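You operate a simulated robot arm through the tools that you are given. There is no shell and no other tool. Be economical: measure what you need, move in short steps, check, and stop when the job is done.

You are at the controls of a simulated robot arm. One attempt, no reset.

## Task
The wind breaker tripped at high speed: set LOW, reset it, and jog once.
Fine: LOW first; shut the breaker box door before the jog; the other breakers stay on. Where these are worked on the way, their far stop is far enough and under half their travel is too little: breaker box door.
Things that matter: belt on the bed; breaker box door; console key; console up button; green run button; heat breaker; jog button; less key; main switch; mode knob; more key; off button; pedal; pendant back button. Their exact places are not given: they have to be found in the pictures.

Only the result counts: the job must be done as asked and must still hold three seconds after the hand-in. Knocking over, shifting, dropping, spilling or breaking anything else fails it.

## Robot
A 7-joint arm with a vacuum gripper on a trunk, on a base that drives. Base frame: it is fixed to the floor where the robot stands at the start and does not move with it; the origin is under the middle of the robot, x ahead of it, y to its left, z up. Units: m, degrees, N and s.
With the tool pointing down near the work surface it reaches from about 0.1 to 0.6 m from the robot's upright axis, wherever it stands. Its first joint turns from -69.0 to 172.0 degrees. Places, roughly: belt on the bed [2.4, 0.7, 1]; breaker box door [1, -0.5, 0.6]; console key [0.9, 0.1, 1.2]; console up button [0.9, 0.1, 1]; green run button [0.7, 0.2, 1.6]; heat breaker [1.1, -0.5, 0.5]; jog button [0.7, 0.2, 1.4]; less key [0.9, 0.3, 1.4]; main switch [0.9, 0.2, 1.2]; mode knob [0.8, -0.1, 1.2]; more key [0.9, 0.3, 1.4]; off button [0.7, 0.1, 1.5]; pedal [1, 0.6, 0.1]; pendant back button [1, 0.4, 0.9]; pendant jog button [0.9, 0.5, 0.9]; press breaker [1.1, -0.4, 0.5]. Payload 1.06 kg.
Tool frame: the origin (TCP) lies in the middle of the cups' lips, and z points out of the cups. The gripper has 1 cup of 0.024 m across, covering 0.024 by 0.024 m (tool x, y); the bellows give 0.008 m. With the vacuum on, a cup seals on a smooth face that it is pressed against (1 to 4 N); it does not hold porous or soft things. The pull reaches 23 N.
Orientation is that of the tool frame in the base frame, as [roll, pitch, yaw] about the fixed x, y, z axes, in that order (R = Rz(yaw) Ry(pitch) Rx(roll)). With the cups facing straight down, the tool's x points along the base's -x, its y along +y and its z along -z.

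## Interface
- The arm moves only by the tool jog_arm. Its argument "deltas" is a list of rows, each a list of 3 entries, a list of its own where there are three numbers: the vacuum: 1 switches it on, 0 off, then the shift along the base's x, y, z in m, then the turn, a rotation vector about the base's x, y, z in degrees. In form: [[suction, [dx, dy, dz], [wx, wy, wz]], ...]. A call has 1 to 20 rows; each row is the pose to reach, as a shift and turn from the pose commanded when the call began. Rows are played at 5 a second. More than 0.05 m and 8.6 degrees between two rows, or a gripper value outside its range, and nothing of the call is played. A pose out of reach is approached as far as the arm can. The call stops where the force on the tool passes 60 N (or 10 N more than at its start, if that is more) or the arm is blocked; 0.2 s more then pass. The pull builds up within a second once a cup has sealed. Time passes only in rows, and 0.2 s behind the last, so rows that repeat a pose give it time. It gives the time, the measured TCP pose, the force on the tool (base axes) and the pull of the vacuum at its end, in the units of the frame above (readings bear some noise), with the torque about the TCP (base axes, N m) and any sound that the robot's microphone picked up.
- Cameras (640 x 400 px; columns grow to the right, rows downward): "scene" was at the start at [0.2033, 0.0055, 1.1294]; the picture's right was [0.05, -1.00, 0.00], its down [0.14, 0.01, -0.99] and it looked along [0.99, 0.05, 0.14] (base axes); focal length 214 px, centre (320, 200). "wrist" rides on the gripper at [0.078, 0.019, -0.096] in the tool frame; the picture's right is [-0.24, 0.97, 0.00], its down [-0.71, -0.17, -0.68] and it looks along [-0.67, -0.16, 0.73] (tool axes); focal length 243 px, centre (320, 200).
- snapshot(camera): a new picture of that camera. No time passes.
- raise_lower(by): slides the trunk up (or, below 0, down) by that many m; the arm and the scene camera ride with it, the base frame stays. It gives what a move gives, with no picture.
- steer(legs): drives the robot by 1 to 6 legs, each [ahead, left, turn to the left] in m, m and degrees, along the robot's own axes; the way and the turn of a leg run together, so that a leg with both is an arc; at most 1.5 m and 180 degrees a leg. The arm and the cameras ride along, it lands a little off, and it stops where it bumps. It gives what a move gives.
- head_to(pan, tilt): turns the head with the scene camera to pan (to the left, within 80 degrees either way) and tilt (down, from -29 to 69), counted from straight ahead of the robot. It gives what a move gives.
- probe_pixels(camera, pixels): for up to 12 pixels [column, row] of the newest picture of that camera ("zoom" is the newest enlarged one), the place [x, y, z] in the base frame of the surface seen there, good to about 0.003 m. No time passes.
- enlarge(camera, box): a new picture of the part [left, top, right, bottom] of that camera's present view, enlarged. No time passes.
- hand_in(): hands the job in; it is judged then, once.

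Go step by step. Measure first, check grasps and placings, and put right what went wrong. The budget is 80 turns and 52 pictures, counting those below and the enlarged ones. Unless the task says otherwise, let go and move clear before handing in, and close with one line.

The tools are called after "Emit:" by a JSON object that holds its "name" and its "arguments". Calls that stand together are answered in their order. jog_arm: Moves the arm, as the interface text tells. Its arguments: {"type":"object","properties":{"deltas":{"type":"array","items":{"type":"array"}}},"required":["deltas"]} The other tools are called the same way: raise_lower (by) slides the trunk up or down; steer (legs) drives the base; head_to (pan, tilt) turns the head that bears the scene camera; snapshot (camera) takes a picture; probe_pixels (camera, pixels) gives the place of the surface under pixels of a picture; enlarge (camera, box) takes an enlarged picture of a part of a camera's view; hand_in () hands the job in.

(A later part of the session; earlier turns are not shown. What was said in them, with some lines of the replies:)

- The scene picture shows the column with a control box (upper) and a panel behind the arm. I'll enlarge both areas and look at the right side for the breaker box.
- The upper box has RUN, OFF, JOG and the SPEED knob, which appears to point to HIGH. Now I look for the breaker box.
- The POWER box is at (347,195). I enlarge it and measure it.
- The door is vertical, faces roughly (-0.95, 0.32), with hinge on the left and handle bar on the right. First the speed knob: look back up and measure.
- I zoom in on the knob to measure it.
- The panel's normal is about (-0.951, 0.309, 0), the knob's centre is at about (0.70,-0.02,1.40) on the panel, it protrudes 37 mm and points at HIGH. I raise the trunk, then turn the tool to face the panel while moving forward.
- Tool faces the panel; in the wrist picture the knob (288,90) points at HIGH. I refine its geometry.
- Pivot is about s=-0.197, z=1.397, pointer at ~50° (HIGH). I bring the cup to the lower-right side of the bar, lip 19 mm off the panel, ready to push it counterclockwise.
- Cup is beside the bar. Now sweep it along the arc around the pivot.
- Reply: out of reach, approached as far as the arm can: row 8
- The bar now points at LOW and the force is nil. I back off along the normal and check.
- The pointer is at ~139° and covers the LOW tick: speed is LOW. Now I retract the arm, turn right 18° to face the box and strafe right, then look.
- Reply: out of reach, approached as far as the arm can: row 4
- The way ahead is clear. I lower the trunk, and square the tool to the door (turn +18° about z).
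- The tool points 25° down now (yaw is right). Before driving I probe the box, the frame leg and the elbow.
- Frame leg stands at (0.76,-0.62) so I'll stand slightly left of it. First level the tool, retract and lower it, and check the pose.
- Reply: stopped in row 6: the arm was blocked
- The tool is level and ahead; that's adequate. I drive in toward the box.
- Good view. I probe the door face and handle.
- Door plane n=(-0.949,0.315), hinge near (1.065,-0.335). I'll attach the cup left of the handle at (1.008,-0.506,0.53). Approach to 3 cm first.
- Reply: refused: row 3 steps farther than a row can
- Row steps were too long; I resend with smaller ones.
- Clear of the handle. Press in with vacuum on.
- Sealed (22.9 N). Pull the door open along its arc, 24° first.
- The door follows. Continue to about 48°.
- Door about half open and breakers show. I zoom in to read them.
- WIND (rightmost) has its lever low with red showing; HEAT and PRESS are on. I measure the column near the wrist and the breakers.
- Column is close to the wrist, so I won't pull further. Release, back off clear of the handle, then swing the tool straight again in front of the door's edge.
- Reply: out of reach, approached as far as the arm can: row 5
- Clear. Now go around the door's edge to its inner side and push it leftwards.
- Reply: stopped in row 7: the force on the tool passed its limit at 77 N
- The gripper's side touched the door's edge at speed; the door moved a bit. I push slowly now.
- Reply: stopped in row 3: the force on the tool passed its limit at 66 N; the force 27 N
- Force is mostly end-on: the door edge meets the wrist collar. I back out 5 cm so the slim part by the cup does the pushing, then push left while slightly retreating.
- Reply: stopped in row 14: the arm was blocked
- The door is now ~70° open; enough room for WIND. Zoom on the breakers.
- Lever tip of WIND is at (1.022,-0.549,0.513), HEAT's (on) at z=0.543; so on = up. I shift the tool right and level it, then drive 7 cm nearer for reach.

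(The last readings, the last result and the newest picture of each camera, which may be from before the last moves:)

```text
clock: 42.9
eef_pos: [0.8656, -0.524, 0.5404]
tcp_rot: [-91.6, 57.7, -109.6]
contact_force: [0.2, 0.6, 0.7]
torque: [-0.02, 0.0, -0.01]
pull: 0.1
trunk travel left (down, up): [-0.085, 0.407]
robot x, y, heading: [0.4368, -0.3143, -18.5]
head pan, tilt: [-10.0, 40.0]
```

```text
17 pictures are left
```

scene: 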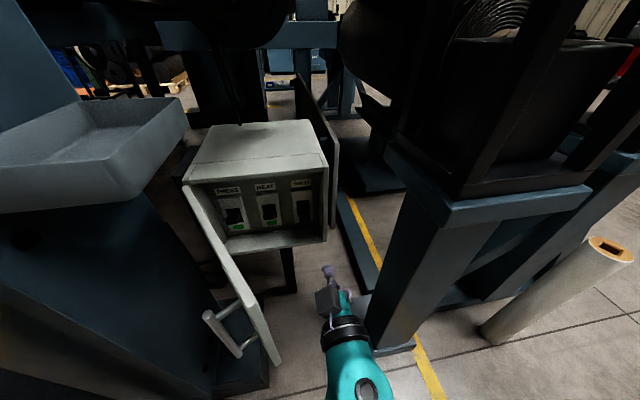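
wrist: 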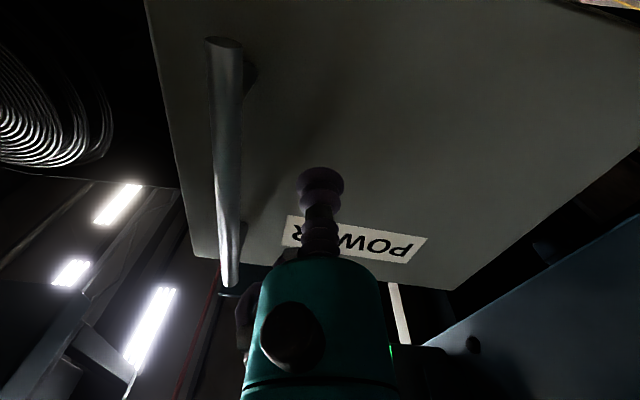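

Tool is straight. Approach above the WIND lever, stopping short, and check with the wrist camera.

Emit:
{"name": "jog_arm", "arguments": {"deltas": [[0, [0.008, 0.0237, 0.007], [0, 0, 0]], [0, [0.048, 0.0107, 0.008], [0, 0, 0]], [0, [0.088, -0.0026, 0.009], [0, 0, 0]], [0, [0.118, -0.0125, 0.01], [0, 0, 0]], [0, [0.135, -0.018, 0.01], [0, 0, 0]]]}}

Emit:
{"name": "snapshot", "arguments": {"camera": "wrist"}}

Emit:
{"name": "enlarge", "arguments": {"camera": "scene", "box": [180, 110, 380, 290]}}

```text
clock: 44.3
eef_pos: [0.9925, -0.5687, 0.5382]
tcp_rot: [-91.2, 52.0, -109.6]
contact_force: [0.8, 0.8, 0.1]
torque: [0.0, 0.01, -0.02]
pull: 0.0
trunk travel left (down, up): [-0.085, 0.407]
robot x, y, heading: [0.4418, -0.3104, -18.5]
head pan, tilt: [-10.0, 40.0]
stopped in row 5: the arm was blocked; the commanded pose is now the measured one
```

```text
16 pictures are left
```

wrist: 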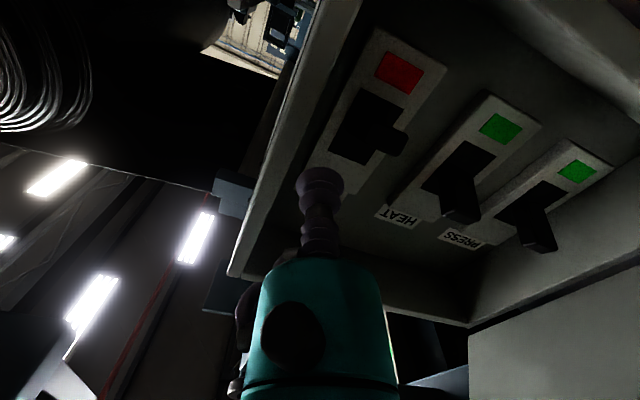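

```text
2.22 times, centred on (280, 200) of scene
```

zoom: 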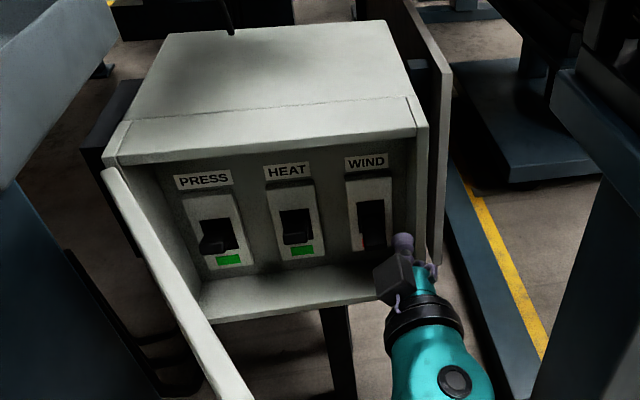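

The arm was blocked with little force. I look down to see what the elbow does.

Emit:
{"name": "head_to", "arguments": {"pan": -25, "tilt": 62}}

Emit:
{"name": "snapshot", "arguments": {"camera": "scene"}}

```text
clock: 45.2
eef_pos: [0.9941, -0.5699, 0.5382]
tcp_rot: [-91.1, 51.9, -109.7]
contact_force: [-0.3, -0.8, -0.4]
torque: [0.0, 0.0, 0.0]
pull: 0.1
trunk travel left (down, up): [-0.085, 0.407]
robot x, y, heading: [0.441, -0.3066, -18.3]
head pan, tilt: [-25.0, 62.0]
```

```text
14 pictures are left
```

scene: 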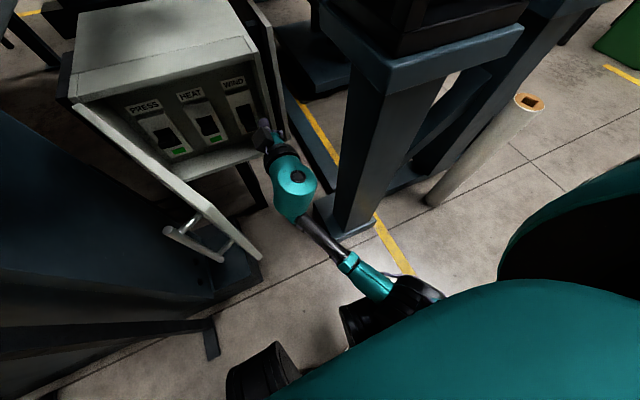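

The elbow seems to ride low on the robot's own base. I back out, raise the trunk 15 cm, then lower the tool again with straight orientation (roll restored).

Emit:
{"name": "jog_arm", "arguments": {"deltas": [[0, [-0.04, 0.013, 0], [0, 0, 0]], [0, [-0.08, 0.027, 0], [0, 0, 0]], [0, [-0.1, 0.033, 0], [0, 0, 0]]]}}

Emit:
{"name": "raise_lower", "arguments": {"by": 0.15}}

Emit:
{"name": "jog_arm", "arguments": {"deltas": [[0, [0.001, 0.004, -0.03], [4.5, -1.5, 0]], [0, [0.003, 0.008, -0.06], [9, -3, 0]], [0, [0.005, 0.014, -0.09], [14, -4.6, 0]], [0, [0.007, 0.02, -0.12], [14, -4.6, 0]], [0, [0.008, 0.025, -0.14], [14, -4.6, 0]]]}}

Emit:
{"name": "snapshot", "arguments": {"camera": "scene"}}

```text
clock: 45.8
eef_pos: [0.964, -0.5677, 0.6288]
tcp_rot: [-71.9, 48.8, -94.7]
contact_force: [-1.5, 0.3, -0.1]
torque: [-0.01, 0.03, -0.02]
pull: 0.0
trunk travel left (down, up): [-0.085, 0.407]
robot x, y, heading: [0.4385, -0.31, -18.5]
head pan, tilt: [-25.0, 62.0]
stopped in row 2: the arm was blocked; the commanded pose is now the measured one
```

```text
clock: 47.5
eef_pos: [0.9626, -0.5662, 0.7753]
tcp_rot: [-72.1, 48.9, -94.8]
contact_force: [-0.2, 0.0, 0.8]
torque: [0.01, 0.0, 0.0]
pull: 0.1
trunk travel left (down, up): [-0.235, 0.257]
robot x, y, heading: [0.4406, -0.3088, -18.5]
head pan, tilt: [-25.0, 62.0]
```

```text
clock: 48.7
eef_pos: [0.9712, -0.5416, 0.6367]
tcp_rot: [-64.3, 63.0, -88.3]
contact_force: [0.6, -0.5, -0.1]
torque: [-0.01, 0.0, -0.01]
pull: 0.1
trunk travel left (down, up): [-0.235, 0.257]
robot x, y, heading: [0.437, -0.3109, -18.4]
head pan, tilt: [-25.0, 62.0]
```

```text
13 pictures are left
```

scene: 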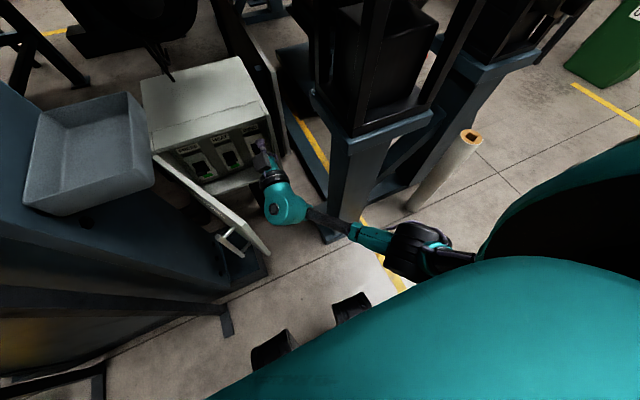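

Now it moves freely, but the tool tilts up 11°. I level it and lower it to the pre-lever pose.

Emit:
{"name": "jog_arm", "arguments": {"deltas": [[0, [-0.03, 0.018, -0.02], [1.2, 3.6, 1]], [0, [-0.03, 0.018, -0.05], [2.4, 7.2, 2]], [0, [-0.02, 0.015, -0.085], [3.6, 10.8, 3.2]], [0, [0.005, 0.0075, -0.085], [3.6, 10.8, 3.2]]]}}

Emit:
{"name": "snapshot", "arguments": {"camera": "wrist"}}

```text
clock: 49.7
eef_pos: [0.978, -0.5341, 0.5518]
tcp_rot: [-90.3, 65.0, -108.7]
contact_force: [0.3, -0.3, 0.4]
torque: [0.01, -0.01, 0.01]
pull: 0.1
trunk travel left (down, up): [-0.235, 0.257]
robot x, y, heading: [0.4407, -0.3108, -18.1]
head pan, tilt: [-25.0, 62.0]
```

```text
12 pictures are left
```

wrist: 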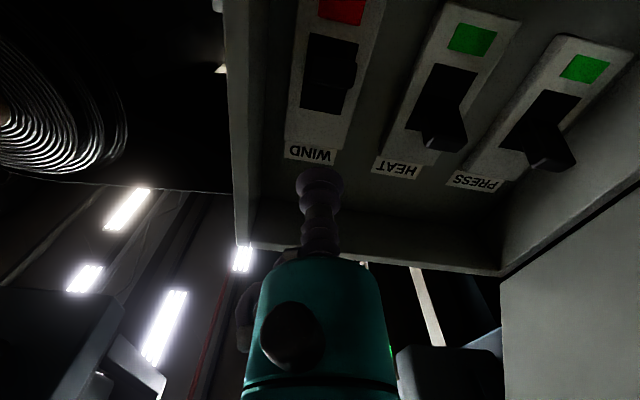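

Aligned. Quick probe of the WIND lever in this picture.

Emit:
{"name": "probe_pixels", "arguments": {"camera": "wrist", "pixels": [[328, 60], [350, 68], [345, 90], [320, 110], [320, 40], [440, 140], [435, 110], [340, 8]]}}

```text
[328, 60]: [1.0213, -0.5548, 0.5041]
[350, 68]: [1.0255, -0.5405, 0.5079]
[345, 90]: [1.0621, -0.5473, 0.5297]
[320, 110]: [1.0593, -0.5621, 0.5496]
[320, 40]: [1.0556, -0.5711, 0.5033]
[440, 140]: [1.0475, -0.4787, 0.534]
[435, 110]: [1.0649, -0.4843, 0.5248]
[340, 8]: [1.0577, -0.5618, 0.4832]
```

Move in above the lever, then press down slowly to the reset position.

Emit:
{"name": "jog_arm", "arguments": {"deltas": [[0, [0.033, -0.011, 0], [0, 0, 0]], [0, [0.0626, -0.0208, 0], [0, 0, 0]], [0, [0.0626, -0.0208, -0.01], [0, 0, 0]], [0, [0.0626, -0.0208, -0.016], [0, 0, 0]], [0, [0.0626, -0.0208, -0.022], [0, 0, 0]], [0, [0.0626, -0.0208, -0.028], [0, 0, 0]], [0, [0.0626, -0.0208, -0.034], [0, 0, 0]], [0, [0.0626, -0.0208, -0.04], [0, 0, 0]], [0, [0.0626, -0.0208, -0.045], [0, 0, 0]], [0, [0.0626, -0.0208, -0.05], [0, 0, 0]], [0, [0.0626, -0.0208, -0.055], [0, 0, 0]]]}}

Emit:
{"name": "snapshot", "arguments": {"camera": "wrist"}}

```text
clock: 52.1
eef_pos: [1.0374, -0.5537, 0.5285]
tcp_rot: [-87.9, 65.0, -106.3]
contact_force: [0.4, 7.7, 41.1]
torque: [0.17, 0.0, 0.0]
pull: 0.1
out of reach, approached as far as the arm can: row 6, 7, 8, 9, 10, 11
trunk travel left (down, up): [-0.235, 0.257]
robot x, y, heading: [0.4392, -0.3115, -18.4]
head pan, tilt: [-25.0, 62.0]
```

```text
11 pictures are left
```

wrist: 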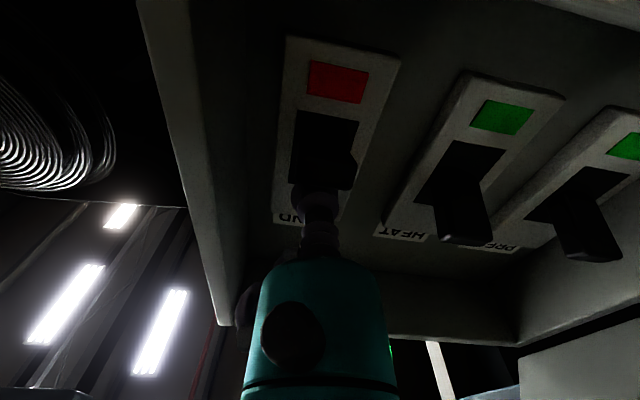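

41 N on the lever with no further motion: it is at its lower stop (its tilt mirrors the on ones). Now retract upward and out, lower the trunk 6 cm to get beneath the lever.

Emit:
{"name": "jog_arm", "arguments": {"deltas": [[0, [0, 0, 0.02], [0, 0, 0]], [0, [0, 0, 0.045], [0, 0, 0]], [0, [-0.04, 0.0133, 0.045], [0, 0, 0]], [0, [-0.08, 0.0266, 0.045], [0, 0, 0]]]}}

Emit:
{"name": "raise_lower", "arguments": {"by": -0.06}}

Emit:
{"name": "enlarge", "arguments": {"camera": "wrist", "box": [200, 0, 600, 250]}}

```text
clock: 53.1
eef_pos: [0.9532, -0.5296, 0.569]
tcp_rot: [-90.3, 64.9, -108.6]
contact_force: [0.3, 0.2, 0.3]
torque: [-0.01, 0.0, -0.03]
pull: 0.0
trunk travel left (down, up): [-0.235, 0.257]
robot x, y, heading: [0.4436, -0.3141, -18.4]
head pan, tilt: [-25.0, 62.0]
```

```text
clock: 54.1
eef_pos: [0.9564, -0.5296, 0.5069]
tcp_rot: [-90.1, 65.1, -108.4]
contact_force: [0.3, 0.5, 1.1]
torque: [0.03, 0.02, 0.0]
pull: 0.1
trunk travel left (down, up): [-0.175, 0.317]
robot x, y, heading: [0.441, -0.3103, -18.4]
head pan, tilt: [-25.0, 62.0]
```

```text
1.60 times, centred on (400, 125) of wrist
```

zoom: 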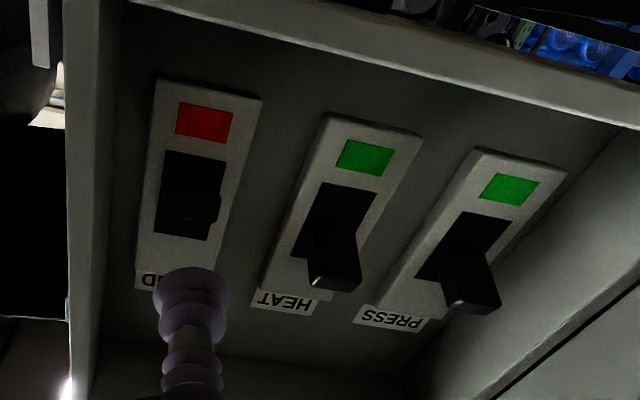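

Emit:
{"name": "probe_pixels", "arguments": {"camera": "zoom", "pixels": [[190, 200], [190, 215], [212, 205], [190, 170], [185, 232], [335, 270], [335, 285], [345, 195], [340, 235], [200, 120], [200, 20]]}}

```text
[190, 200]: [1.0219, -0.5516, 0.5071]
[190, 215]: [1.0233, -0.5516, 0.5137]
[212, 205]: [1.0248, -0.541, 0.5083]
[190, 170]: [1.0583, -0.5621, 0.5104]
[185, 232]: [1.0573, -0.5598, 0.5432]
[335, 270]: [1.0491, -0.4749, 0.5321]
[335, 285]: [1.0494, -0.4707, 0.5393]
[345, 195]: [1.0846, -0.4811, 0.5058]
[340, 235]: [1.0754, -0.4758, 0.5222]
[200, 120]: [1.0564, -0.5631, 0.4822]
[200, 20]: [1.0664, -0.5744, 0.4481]
```

Lever unmoved (tip z≈0.51). To be sure of the reset, I press it down once more from this better trunk height.

Emit:
{"name": "jog_arm", "arguments": {"deltas": [[0, [0, 0, 0.048], [0, 0, 0]], [0, [0.04, -0.013, 0.048], [0, 0, 0]], [0, [0.081, -0.027, 0.048], [0, 0, 0]], [0, [0.081, -0.027, 0.03], [0, 0, 0]], [0, [0.081, -0.027, 0.024], [0, 0, 0]], [0, [0.081, -0.027, 0.02], [0, 0, 0]], [0, [0.081, -0.027, 0.016], [0, 0, 0]], [0, [0.081, -0.027, 0.012], [0, 0, 0]], [0, [0.081, -0.027, 0.008], [0, 0, 0]], [0, [0.081, -0.027, 0.004], [0, 0, 0]], [0, [0.081, -0.027, 0.0], [0, 0, 0]], [0, [0.081, -0.027, -0.004], [0, 0, 0]]]}}

```text
clock: 56.1
eef_pos: [1.0422, -0.5546, 0.5274]
tcp_rot: [-85.7, 65.6, -104.7]
contact_force: [-6.1, -0.4, 21.9]
torque: [0.15, 0.15, -0.11]
pull: 0.1
trunk travel left (down, up): [-0.175, 0.317]
robot x, y, heading: [0.4389, -0.3075, -18.3]
head pan, tilt: [-25.0, 62.0]
stopped in row 10: the force on the tool passed its limit at 62 N (the readings are from after the stop); the commanded pose is now the measured one
```

Stopped at 62 N, but contact was near the lever's root. I retry nearer the tip for proper leverage.

Emit:
{"name": "jog_arm", "arguments": {"deltas": [[0, [0, 0, 0.015], [0.5, 1.5, 0]], [0, [-0.012, 0.004, 0.015], [0.5, 1.5, 0]], [0, [-0.012, 0.004, 0.006], [0.5, 1.5, 0]], [0, [-0.012, 0.004, 0.002], [0.5, 1.5, 0]], [0, [-0.012, 0.004, -0.002], [0.5, 1.5, 0]], [0, [-0.012, 0.004, -0.006], [0.5, 1.5, 0]], [0, [-0.012, 0.004, -0.01], [0.5, 1.5, 0]], [0, [-0.012, 0.004, -0.014], [0.5, 1.5, 0]], [0, [-0.012, 0.004, -0.018], [0.5, 1.5, 0]]]}}

Emit:
{"name": "enlarge", "arguments": {"camera": "wrist", "box": [240, 20, 480, 220]}}

```text
clock: 58.0
eef_pos: [1.0326, -0.5502, 0.5257]
tcp_rot: [-86.6, 66.0, -105.4]
contact_force: [-11.3, 0.5, 25.9]
torque: [0.19, 0.23, -0.13]
pull: 0.0
trunk travel left (down, up): [-0.175, 0.317]
robot x, y, heading: [0.4367, -0.3094, -18.5]
head pan, tilt: [-25.0, 62.0]
stopped in row 8: the force on the tool passed its limit at 62 N (the readings are from after the stop); the commanded pose is now the measured one
```

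```text
2.00 times, centred on (360, 120) of wrist
```

zoom: 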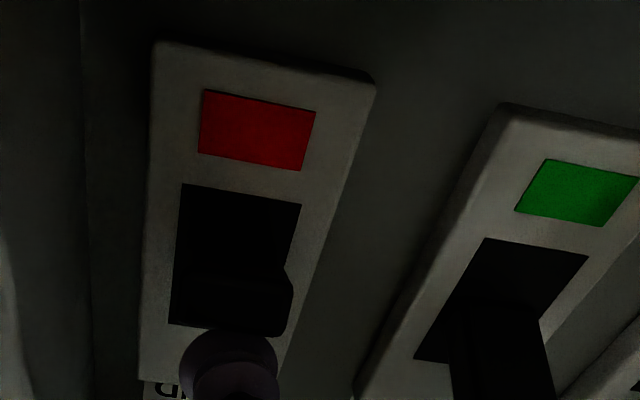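

Hard stop: the lever is fully down. Now come out, go beneath the lever and push it up to ON.

Emit:
{"name": "jog_arm", "arguments": {"deltas": [[0, [0, 0, 0.01], [0.5, 1.4, 0]], [0, [-0.038, 0.0125, 0.01], [0.5, 1.4, 0]], [0, [-0.076, 0.025, 0.0], [0.5, 1.4, 0]], [0, [-0.076, 0.025, -0.044], [0.5, 1.4, 0]], [0, [-0.038, 0.0125, -0.044], [0.5, 1.4, 0]], [0, [0.0064, -0.002, -0.044], [0.5, 1.4, 0]], [0, [0.0064, -0.002, -0.036], [0.5, 1.4, 0]], [0, [0.0064, -0.002, -0.03], [0.5, 1.4, 0]], [0, [0.0064, -0.002, -0.025], [0.5, 1.4, 0]], [0, [0.0064, -0.002, -0.02], [0.5, 1.4, 0]], [0, [0.0064, -0.002, -0.015], [0.5, 1.4, 0]], [0, [0.0064, -0.002, -0.01], [0.5, 1.4, 0]], [0, [0.0064, -0.002, -0.005], [0.5, 1.4, 0]], [0, [0.0064, -0.002, 0.0], [0.5, 1.4, 0]]]}}

Emit:
{"name": "enlarge", "arguments": {"camera": "wrist", "box": [200, 0, 520, 200]}}

```text
clock: 61.0
eef_pos: [1.0404, -0.5517, 0.5194]
tcp_rot: [-92.2, 65.8, -110.4]
contact_force: [-1.6, 1.3, -3.8]
torque: [-0.01, -0.04, -0.05]
pull: 0.2
trunk travel left (down, up): [-0.175, 0.317]
robot x, y, heading: [0.4398, -0.3111, -18.1]
head pan, tilt: [-25.0, 62.0]
```

```text
2.00 times, centred on (360, 100) of wrist
```

zoom: 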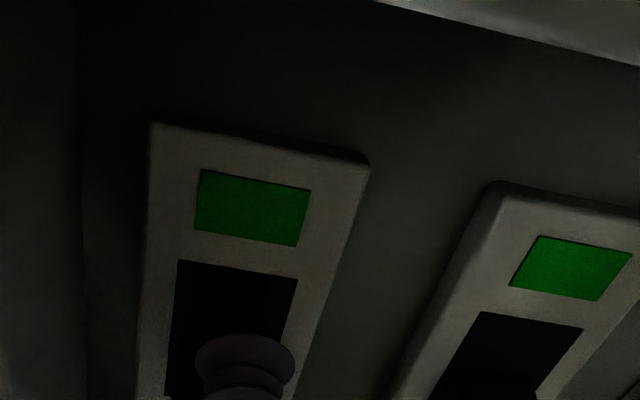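

WIND shows green: ON, and the force is small. Retract and back the robot up 0.2 m, then look.

Emit:
{"name": "jog_arm", "arguments": {"deltas": [[0, [-0.002, 0.0006, -0.005], [0, 0, 0]], [0, [-0.04, 0.0125, -0.005], [0, 0, 0]], [0, [-0.08, 0.024, -0.005], [0, 0, 0]], [0, [-0.115, 0.034, -0.005], [0, 0, 0]]]}}

Emit:
{"name": "steer", "arguments": {"legs": [[-0.2, 0, 0]]}}

Emit:
{"name": "head_to", "arguments": {"pan": -10, "tilt": 42}}

Emit:
{"name": "snapshot", "arguments": {"camera": "scene"}}

```text
clock: 62.0
eef_pos: [0.925, -0.52, 0.5168]
tcp_rot: [-91.9, 66.0, -110.1]
contact_force: [0.1, -0.6, -0.8]
torque: [-0.01, 0.03, 0.0]
pull: 0.0
trunk travel left (down, up): [-0.175, 0.317]
robot x, y, heading: [0.4374, -0.3135, -18.4]
head pan, tilt: [-25.0, 62.0]
```

```text
clock: 63.5
eef_pos: [0.7351, -0.4566, 0.5168]
tcp_rot: [-92.0, 65.9, -110.1]
contact_force: [0.1, -0.2, 0.4]
torque: [-0.04, 0.01, 0.01]
pull: 0.1
trunk travel left (down, up): [-0.175, 0.317]
robot x, y, heading: [0.2469, -0.2459, -18.1]
head pan, tilt: [-25.0, 62.0]
```

```text
clock: 64.4
eef_pos: [0.7352, -0.4564, 0.5171]
tcp_rot: [-92.0, 65.9, -110.2]
contact_force: [-0.3, -0.1, 0.2]
torque: [0.03, -0.02, -0.01]
pull: 0.0
trunk travel left (down, up): [-0.175, 0.317]
robot x, y, heading: [0.2505, -0.2457, -18.3]
head pan, tilt: [-10.0, 42.0]
```

```text
7 pictures are left
```

scene: 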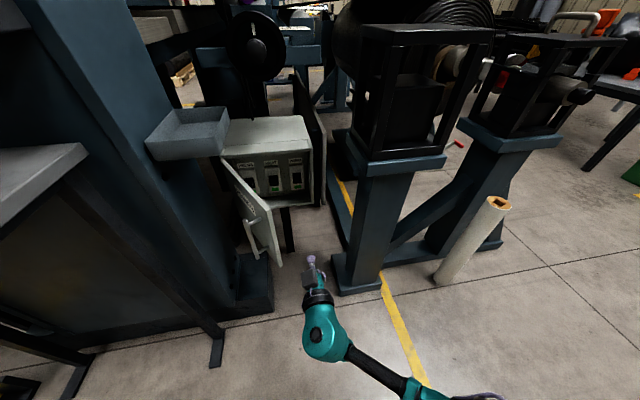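

I measure the door's edge and handle.

Emit:
{"name": "probe_pixels", "arguments": {"camera": "scene", "pixels": [[268, 212], [275, 250], [228, 165], [245, 225], [258, 257], [252, 200], [276, 230], [240, 275], [205, 150], [150, 140]]}}

```text
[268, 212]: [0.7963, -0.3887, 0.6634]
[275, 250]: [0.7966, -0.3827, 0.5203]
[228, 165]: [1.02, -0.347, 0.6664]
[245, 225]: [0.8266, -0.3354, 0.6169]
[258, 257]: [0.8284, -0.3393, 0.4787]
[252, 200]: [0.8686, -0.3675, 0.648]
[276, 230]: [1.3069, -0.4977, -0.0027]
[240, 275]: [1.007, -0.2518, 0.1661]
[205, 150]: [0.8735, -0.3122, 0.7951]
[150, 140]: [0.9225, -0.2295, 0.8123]
```

Door stands at ~72°, handle at (0.827,-0.337). I move the tool around to the left of the handle.

Emit:
{"name": "jog_arm", "arguments": {"deltas": [[0, [-0.03, 0.035, 0], [0.6, 1.9, 0]], [0, [-0.05, 0.08, 0], [0.6, 1.9, 0]], [0, [-0.05, 0.13, 0.01], [0.6, 1.9, 0]], [0, [-0.05, 0.175, 0.015], [0.6, 1.9, 0]], [0, [-0.03, 0.2, 0.02], [0.6, 1.9, 0]], [0, [0.015, 0.2, 0.02], [0.6, 1.9, 0]], [0, [0.06, 0.198, 0.02], [0.6, 1.9, 0]], [0, [0.1, 0.194, 0.02], [0.6, 1.9, 0]], [0, [0.125, 0.186, 0.02], [0.6, 1.9, 0]]]}}

```text
refused: row 3 steps farther than a row can; nothing moved
```

Emit:
{"name": "jog_arm", "arguments": {"deltas": [[0, [-0.03, 0.035, 0], [0, 0, 0]], [0, [-0.05, 0.075, 0], [0, 0, 0]], [0, [-0.05, 0.12, 0.01], [0, 0, 0]], [0, [-0.05, 0.165, 0.015], [0, 0, 0]], [0, [-0.03, 0.2, 0.02], [0, 0, 0]], [0, [0.015, 0.2, 0.02], [0, 0, 0]], [0, [0.06, 0.198, 0.02], [0, 0, 0]], [0, [0.1, 0.194, 0.02], [0, 0, 0]], [0, [0.125, 0.186, 0.02], [0, 0, 0]]]}}

```text
clock: 66.4
eef_pos: [0.8375, -0.2655, 0.5387]
tcp_rot: [-91.8, 66.0, -110.2]
contact_force: [0.5, -0.1, -0.9]
torque: [0.01, 0.01, 0.03]
pull: 0.1
out of reach, approached as far as the arm can: row 9
trunk travel left (down, up): [-0.175, 0.317]
robot x, y, heading: [0.2486, -0.247, -18.4]
head pan, tilt: [-10.0, 42.0]
```

Reach ends 2 cm short; I drive 4 cm ahead, then push the handle to the right along its arc.

Emit:
{"name": "steer", "arguments": {"legs": [[0.05, 0, 0]]}}

```text
clock: 67.3
eef_pos: [0.8845, -0.2818, 0.538]
tcp_rot: [-92.0, 65.7, -110.3]
contact_force: [-0.1, -0.4, -0.7]
torque: [-0.03, 0.02, 0.0]
pull: 0.1
trunk travel left (down, up): [-0.175, 0.317]
robot x, y, heading: [0.3003, -0.2643, -18.5]
head pan, tilt: [-10.0, 42.0]
```

Emit:
{"name": "jog_arm", "arguments": {"deltas": [[0, [-0.015, -0.02, 0], [0, 0, 0]], [0, [-0.0225, -0.037, 0], [0, 0, 0]], [0, [-0.0225, -0.047, 0], [0, 0, 0]], [0, [-0.022, -0.057, 0], [0, 0, 0]], [0, [-0.021, -0.068, 0], [0, 0, 0]], [0, [-0.02, -0.078, 0], [0, 0, 0]], [0, [-0.0185, -0.088, 0], [0, 0, 0]], [0, [-0.0165, -0.098, 0], [0, 0, 0]], [0, [-0.0145, -0.108, 0], [0, 0, 0]], [0, [-0.0115, -0.118, 0], [0, 0, 0]], [0, [-0.0085, -0.128, 0], [0, 0, 0]], [0, [-0.0045, -0.138, 0], [0, 0, 0]], [0, [0.0, -0.148, 0], [0, 0, 0]], [0, [0.0045, -0.157, 0], [0, 0, 0]], [0, [0.0095, -0.166, 0], [0, 0, 0]], [0, [0.015, -0.175, 0], [0, 0, 0]], [0, [0.021, -0.184, 0], [0, 0, 0]], [0, [0.027, -0.192, 0], [0, 0, 0]], [0, [0.0335, -0.2, 0], [0, 0, 0]]]}}

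Emit:
{"name": "snapshot", "arguments": {"camera": "scene"}}

```text
clock: 71.3
eef_pos: [0.9189, -0.4842, 0.5374]
tcp_rot: [-92.0, 65.8, -110.2]
contact_force: [0.2, 0.1, 0.3]
torque: [-0.01, 0.01, 0.0]
pull: 0.2
trunk travel left (down, up): [-0.175, 0.317]
robot x, y, heading: [0.2993, -0.2625, -18.4]
head pan, tilt: [-10.0, 42.0]
```

```text
6 pictures are left
```

scene: 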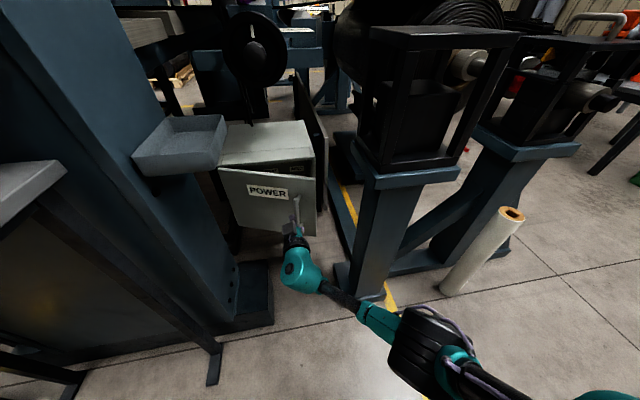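

The door is down to ~25°. I retract a little, drive 10 cm ahead for reach, then press the door shut with the cup.

Emit:
{"name": "jog_arm", "arguments": {"deltas": [[0, [-0.038, 0.0225, 0], [0, 0, 0]], [0, [-0.085, 0.0375, 0], [0, 0, 0]]]}}

Emit:
{"name": "steer", "arguments": {"legs": [[0.1, 0, 0]]}}

```text
clock: 71.8
eef_pos: [0.8738, -0.4403, 0.5418]
tcp_rot: [-92.5, 66.4, -108.6]
contact_force: [15.5, 9.1, -4.1]
torque: [0.06, 0.05, 0.0]
pull: 0.0
trunk travel left (down, up): [-0.175, 0.317]
robot x, y, heading: [0.2978, -0.268, -18.1]
head pan, tilt: [-10.0, 42.0]
stopped in row 2: the force on the tool passed its limit at 90 N (the readings are from after the stop); the commanded pose is now the measured one
```

```text
clock: 73.0
eef_pos: [0.9647, -0.4713, 0.541]
tcp_rot: [-92.5, 66.3, -108.4]
contact_force: [0.1, 0.2, -0.6]
torque: [0.04, -0.03, -0.01]
pull: 0.1
trunk travel left (down, up): [-0.175, 0.317]
robot x, y, heading: [0.3923, -0.2919, -18.0]
head pan, tilt: [-10.0, 42.0]
```

The retreat snagged briefly (probably on the handle); force is now nil. Check with a picture.

Emit:
{"name": "snapshot", "arguments": {"camera": "scene"}}

```text
5 pictures are left
```

scene: 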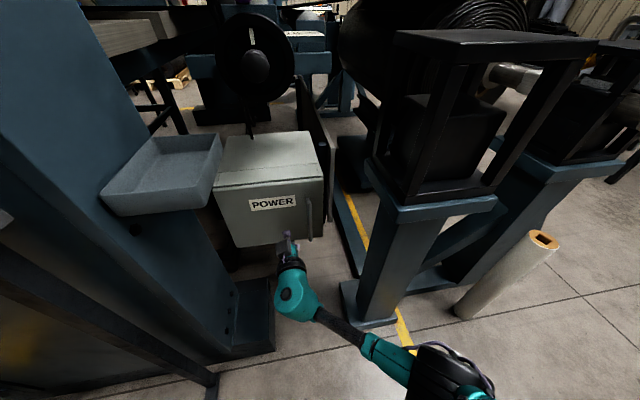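

Emit:
{"name": "probe_pixels", "arguments": {"camera": "scene", "pixels": [[225, 195], [232, 235], [315, 185], [318, 225], [300, 190], [310, 205]]}}

```text
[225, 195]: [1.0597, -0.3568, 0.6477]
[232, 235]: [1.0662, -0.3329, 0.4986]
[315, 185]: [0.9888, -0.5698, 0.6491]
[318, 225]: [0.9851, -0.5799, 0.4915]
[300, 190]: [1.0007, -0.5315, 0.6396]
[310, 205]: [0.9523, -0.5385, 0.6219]
```

The door is back at its closed plane. One gentle press to make sure it is fully shut.

Emit:
{"name": "jog_arm", "arguments": {"deltas": [[0, [0.02, -0.014, -0.01], [0, 0, 0]], [0, [0.035, -0.019, -0.01], [0, 0, 0]], [0, [0.042, -0.0213, -0.01], [0, 0, 0]], [0, [0.046, -0.0226, -0.01], [0, 0, 0]], [0, [0.048, -0.0233, -0.01], [0, 0, 0]], [0, [0.0, -0.008, -0.01], [0, 0, 0]], [0, [-0.04, 0.005, 0], [0, 0, 0]], [0, [-0.08, 0.018, 0], [0, 0, 0]]]}}

```text
refused: row 6 steps farther than a row can; nothing moved
```

Emit:
{"name": "jog_arm", "arguments": {"deltas": [[0, [0.02, -0.014, -0.01], [0, 0, 0]], [0, [0.035, -0.019, -0.01], [0, 0, 0]], [0, [0.042, -0.0213, -0.01], [0, 0, 0]], [0, [0.046, -0.0226, -0.01], [0, 0, 0]], [0, [0.049, -0.0236, -0.01], [0, 0, 0]]]}}

```text
clock: 74.2
eef_pos: [1.0135, -0.4944, 0.5307]
tcp_rot: [-92.6, 66.3, -108.7]
contact_force: [-1.1, 0.8, 0.0]
torque: [-0.04, 0.01, -0.04]
pull: 0.0
trunk travel left (down, up): [-0.175, 0.317]
robot x, y, heading: [0.3885, -0.293, -18.0]
head pan, tilt: [-10.0, 42.0]
```

Emit:
{"name": "jog_arm", "arguments": {"deltas": [[0, [0.003, -0.001, 0], [0, 0, 0]], [0, [0.006, -0.002, 0], [0, 0, 0]]]}}

```text
clock: 74.8
eef_pos: [1.0197, -0.4976, 0.5316]
tcp_rot: [-92.6, 66.2, -108.4]
contact_force: [-4.2, 1.6, -0.7]
torque: [-0.04, -0.02, -0.01]
pull: 0.1
trunk travel left (down, up): [-0.175, 0.317]
robot x, y, heading: [0.393, -0.2943, -18.0]
head pan, tilt: [-10.0, 42.0]
```

Door shut firmly (4 N contact). Retract, back up 0.4 m and raise the trunk.

Emit:
{"name": "jog_arm", "arguments": {"deltas": [[0, [-0.03, 0.01, 0], [0, 0, 0]], [0, [-0.07, 0.023, 0], [0, 0, 0]], [0, [-0.11, 0.036, 0], [0, 0, 0]]]}}

Emit:
{"name": "steer", "arguments": {"legs": [[-0.4, 0, 0]]}}

Emit:
{"name": "raise_lower", "arguments": {"by": 0.28}}

Emit:
{"name": "jog_arm", "arguments": {"deltas": [[0, [0, 0, 0.045], [0, 0, 0]], [0, [0, 0, 0.09], [0, 0, 0]], [0, [0, 0, 0.135], [0, 0, 0]], [0, [0, 0, 0.18], [0, 0, 0]], [0, [0, 0, 0.225], [0, 0, 0]], [0, [0, 0, 0.27], [0, 0, 0]], [0, [0, 0, 0.315], [0, 0, 0]], [0, [0, 0, 0.36], [0, 0, 0]], [0, [0, 0, 0.405], [0, 0, 0]], [0, [0, 0, 0.45], [0, 0, 0]], [0, [0, 0, 0.495], [0, 0, 0]], [0, [0, 0, 0.54], [0, 0, 0]]]}}

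```text
clock: 75.5
eef_pos: [0.9072, -0.4634, 0.5344]
tcp_rot: [-92.5, 66.2, -108.5]
contact_force: [-0.1, -0.2, -0.5]
torque: [0.01, -0.02, -0.01]
pull: 0.1
trunk travel left (down, up): [-0.175, 0.317]
robot x, y, heading: [0.3934, -0.2917, -17.9]
head pan, tilt: [-10.0, 42.0]
```

```text
clock: 78.0
eef_pos: [0.539, -0.3425, 0.534]
tcp_rot: [-92.4, 66.4, -108.4]
contact_force: [1.0, -0.7, 0.4]
torque: [0.0, 0.01, 0.0]
pull: 0.0
trunk travel left (down, up): [-0.175, 0.317]
robot x, y, heading: [0.021, -0.1733, -18.0]
head pan, tilt: [-10.0, 42.0]
```

```text
clock: 80.8
eef_pos: [0.5366, -0.3424, 0.8123]
tcp_rot: [-92.8, 66.3, -108.6]
contact_force: [0.1, -0.1, 0.5]
torque: [-0.02, 0.01, -0.02]
pull: 0.1
trunk travel left (down, up): [-0.455, 0.037]
robot x, y, heading: [0.0232, -0.1732, -18.0]
head pan, tilt: [-10.0, 42.0]
```

```text
clock: 83.4
eef_pos: [0.5403, -0.3422, 1.3553]
tcp_rot: [-92.8, 66.4, -108.6]
contact_force: [0.1, -0.8, 0.6]
torque: [0.04, 0.0, 0.02]
pull: 0.0
trunk travel left (down, up): [-0.455, 0.037]
robot x, y, heading: [0.0191, -0.1722, -17.8]
head pan, tilt: [-10.0, 42.0]
```

Arm is up freely. Back 10 cm for clearance and strafe left to face the JOG button, then look.

Emit:
{"name": "steer", "arguments": {"legs": [[-0.1, 0, 0], [0, 0.526, 0]]}}

Emit:
{"name": "snapshot", "arguments": {"camera": "wrist"}}

```text
clock: 89.2
eef_pos: [0.6049, 0.1848, 1.3546]
tcp_rot: [-92.5, 66.3, -108.2]
contact_force: [0.5, 0.2, 0.7]
torque: [0.04, -0.01, 0.01]
pull: 0.1
trunk travel left (down, up): [-0.455, 0.037]
robot x, y, heading: [0.0831, 0.3537, -18.0]
head pan, tilt: [-10.0, 42.0]
```

```text
4 pictures are left
```

wrist: 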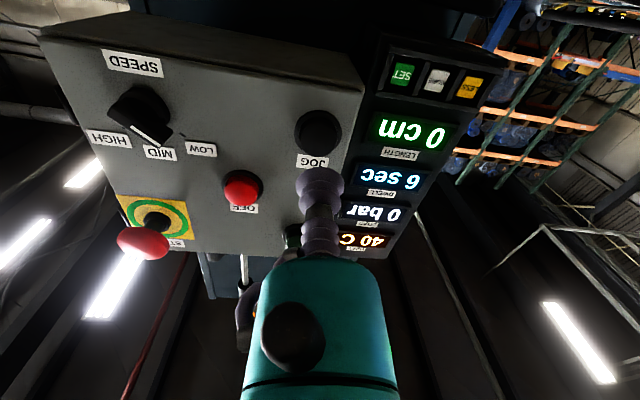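

I check the JOG button and the knob's angle by probing.

Emit:
{"name": "enlarge", "arguments": {"camera": "wrist", "box": [80, 40, 360, 215]}}

Emit:
{"name": "probe_pixels", "arguments": {"camera": "wrist", "pixels": [[318, 125], [318, 138], [318, 115], [335, 130], [300, 130], [318, 150], [318, 165], [285, 130]]}}

```text
2.29 times, centred on (220, 128) of wrist
```

zoom: 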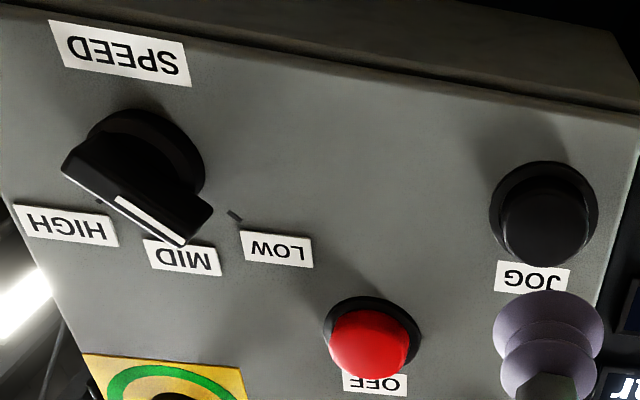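

```text
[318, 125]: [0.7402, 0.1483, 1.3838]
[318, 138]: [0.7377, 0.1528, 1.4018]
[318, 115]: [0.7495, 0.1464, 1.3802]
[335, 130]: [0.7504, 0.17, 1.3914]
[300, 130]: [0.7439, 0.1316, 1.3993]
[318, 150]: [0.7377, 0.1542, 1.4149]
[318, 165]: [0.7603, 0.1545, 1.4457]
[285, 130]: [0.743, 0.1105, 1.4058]
```

Emit:
{"name": "probe_pixels", "arguments": {"camera": "zoom", "pixels": [[120, 201], [178, 240], [150, 220], [545, 215], [545, 240], [545, 190], [515, 225], [575, 230], [545, 172]]}}

```text
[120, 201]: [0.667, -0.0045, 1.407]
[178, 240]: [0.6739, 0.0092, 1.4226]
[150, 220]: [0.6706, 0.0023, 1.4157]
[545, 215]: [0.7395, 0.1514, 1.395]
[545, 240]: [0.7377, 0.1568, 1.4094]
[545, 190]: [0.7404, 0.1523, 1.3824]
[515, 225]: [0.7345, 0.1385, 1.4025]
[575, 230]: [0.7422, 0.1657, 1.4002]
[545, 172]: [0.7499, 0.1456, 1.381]
```

The knob still reads LOW. JOG button's front centre is (0.7385,0.152,1.398). I drive 6 cm nearer and line up.

Emit:
{"name": "steer", "arguments": {"legs": [[0.06, 0, 0]]}}

Emit:
{"name": "jog_arm", "arguments": {"deltas": [[0, [0.001, 0.003, 0.015], [0, 0, 0]], [0, [0.002, 0.006, 0.03], [0, 0, 0]], [0, [0.003, 0.0095, 0.043], [0, 0, 0]]]}}

```text
clock: 90.2
eef_pos: [0.6617, 0.1663, 1.356]
tcp_rot: [-92.5, 66.3, -108.1]
contact_force: [-0.1, 0.8, -1.0]
torque: [0.03, -0.01, -0.01]
pull: 0.0
trunk travel left (down, up): [-0.455, 0.037]
robot x, y, heading: [0.1412, 0.3369, -17.5]
head pan, tilt: [-10.0, 42.0]
```

```text
clock: 91.0
eef_pos: [0.6633, 0.1773, 1.3973]
tcp_rot: [-92.6, 66.1, -108.2]
contact_force: [0.2, -0.7, -0.3]
torque: [-0.01, 0.03, -0.02]
pull: 0.0
trunk travel left (down, up): [-0.455, 0.037]
robot x, y, heading: [0.1385, 0.3328, -17.7]
head pan, tilt: [-10.0, 42.0]
```

Aligned. Advance to just touching, then press.

Emit:
{"name": "jog_arm", "arguments": {"deltas": [[0, [0.038, -0.0123, 0], [0, 0, 0]], [0, [0.066, -0.0214, 0], [0, 0, 0]], [0, [0.0753, -0.0244, 0], [0, 0, 0]], [0, [0.079, -0.0257, 0], [0, 0, 0]], [0, [0.083, -0.027, 0], [0, 0, 0]], [0, [0.0865, -0.0281, 0], [0, 0, 0]], [0, [0.09, -0.0292, 0], [0, 0, 0]], [0, [0.09, -0.0292, 0], [0, 0, 0]]]}}

```text
clock: 92.8
eef_pos: [0.7533, 0.1474, 1.3998]
tcp_rot: [-92.2, 66.3, -107.8]
contact_force: [-7.2, 2.9, -3.1]
torque: [-0.01, -0.04, 0.03]
pull: 0.0
trunk travel left (down, up): [-0.455, 0.037]
robot x, y, heading: [0.1376, 0.3329, -17.7]
head pan, tilt: [-10.0, 42.0]
heard: click
```

A click was heard at ~8 N. Release and retreat.

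Emit:
{"name": "jog_arm", "arguments": {"deltas": [[0, [-0.01, 0.003, 0], [0, 0, 0]], [0, [-0.04, 0.013, 0], [0, 0, 0]], [0, [-0.08, 0.026, 0], [0, 0, 0]], [0, [-0.12, 0.039, 0], [0, 0, 0]]]}}

Emit:
{"name": "steer", "arguments": {"legs": [[-0.15, 0, 0]]}}

Emit:
{"name": "head_to", "arguments": {"pan": -22, "tilt": 12}}

Emit:
{"name": "snapshot", "arguments": {"camera": "scene"}}

```text
clock: 93.8
eef_pos: [0.6311, 0.1851, 1.3995]
tcp_rot: [-92.6, 66.2, -108.2]
contact_force: [0.2, 0.0, 0.3]
torque: [0.02, -0.01, -0.03]
pull: 0.1
trunk travel left (down, up): [-0.455, 0.037]
robot x, y, heading: [0.1421, 0.3352, -17.6]
head pan, tilt: [-10.0, 42.0]
```

```text
clock: 95.2
eef_pos: [0.4866, 0.2322, 1.3995]
tcp_rot: [-92.3, 66.3, -108.0]
contact_force: [0.9, 0.1, 0.8]
torque: [0.01, 0.0, 0.03]
pull: 0.0
trunk travel left (down, up): [-0.455, 0.037]
robot x, y, heading: [-0.0051, 0.3765, -17.5]
head pan, tilt: [-10.0, 42.0]
```

```text
clock: 96.2
eef_pos: [0.4862, 0.2308, 1.3994]
tcp_rot: [-92.5, 66.3, -108.1]
contact_force: [-0.3, -1.2, -0.4]
torque: [0.01, 0.01, -0.05]
pull: 0.0
trunk travel left (down, up): [-0.455, 0.037]
robot x, y, heading: [-0.0024, 0.3801, -17.3]
head pan, tilt: [-22.0, 12.0]
```

```text
2 pictures are left
```

scene: 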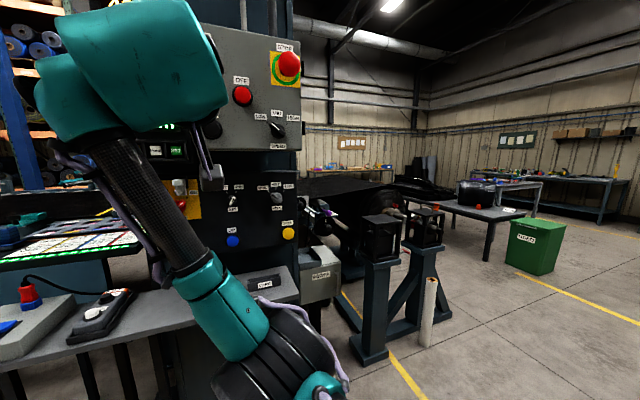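

The knob points at LOW, the POWER box is shut, and the jog press clicked once. The arm is clear, so I hand in.

Emit:
{"name": "hand_in", "arguments": {}}

```text
The job is handed in.
```

The speed is on LOW, the WIND breaker is reset and shows green with HEAT and PRESS still on, the breaker box door is shut, and JOG was pressed once; the job is handed in.
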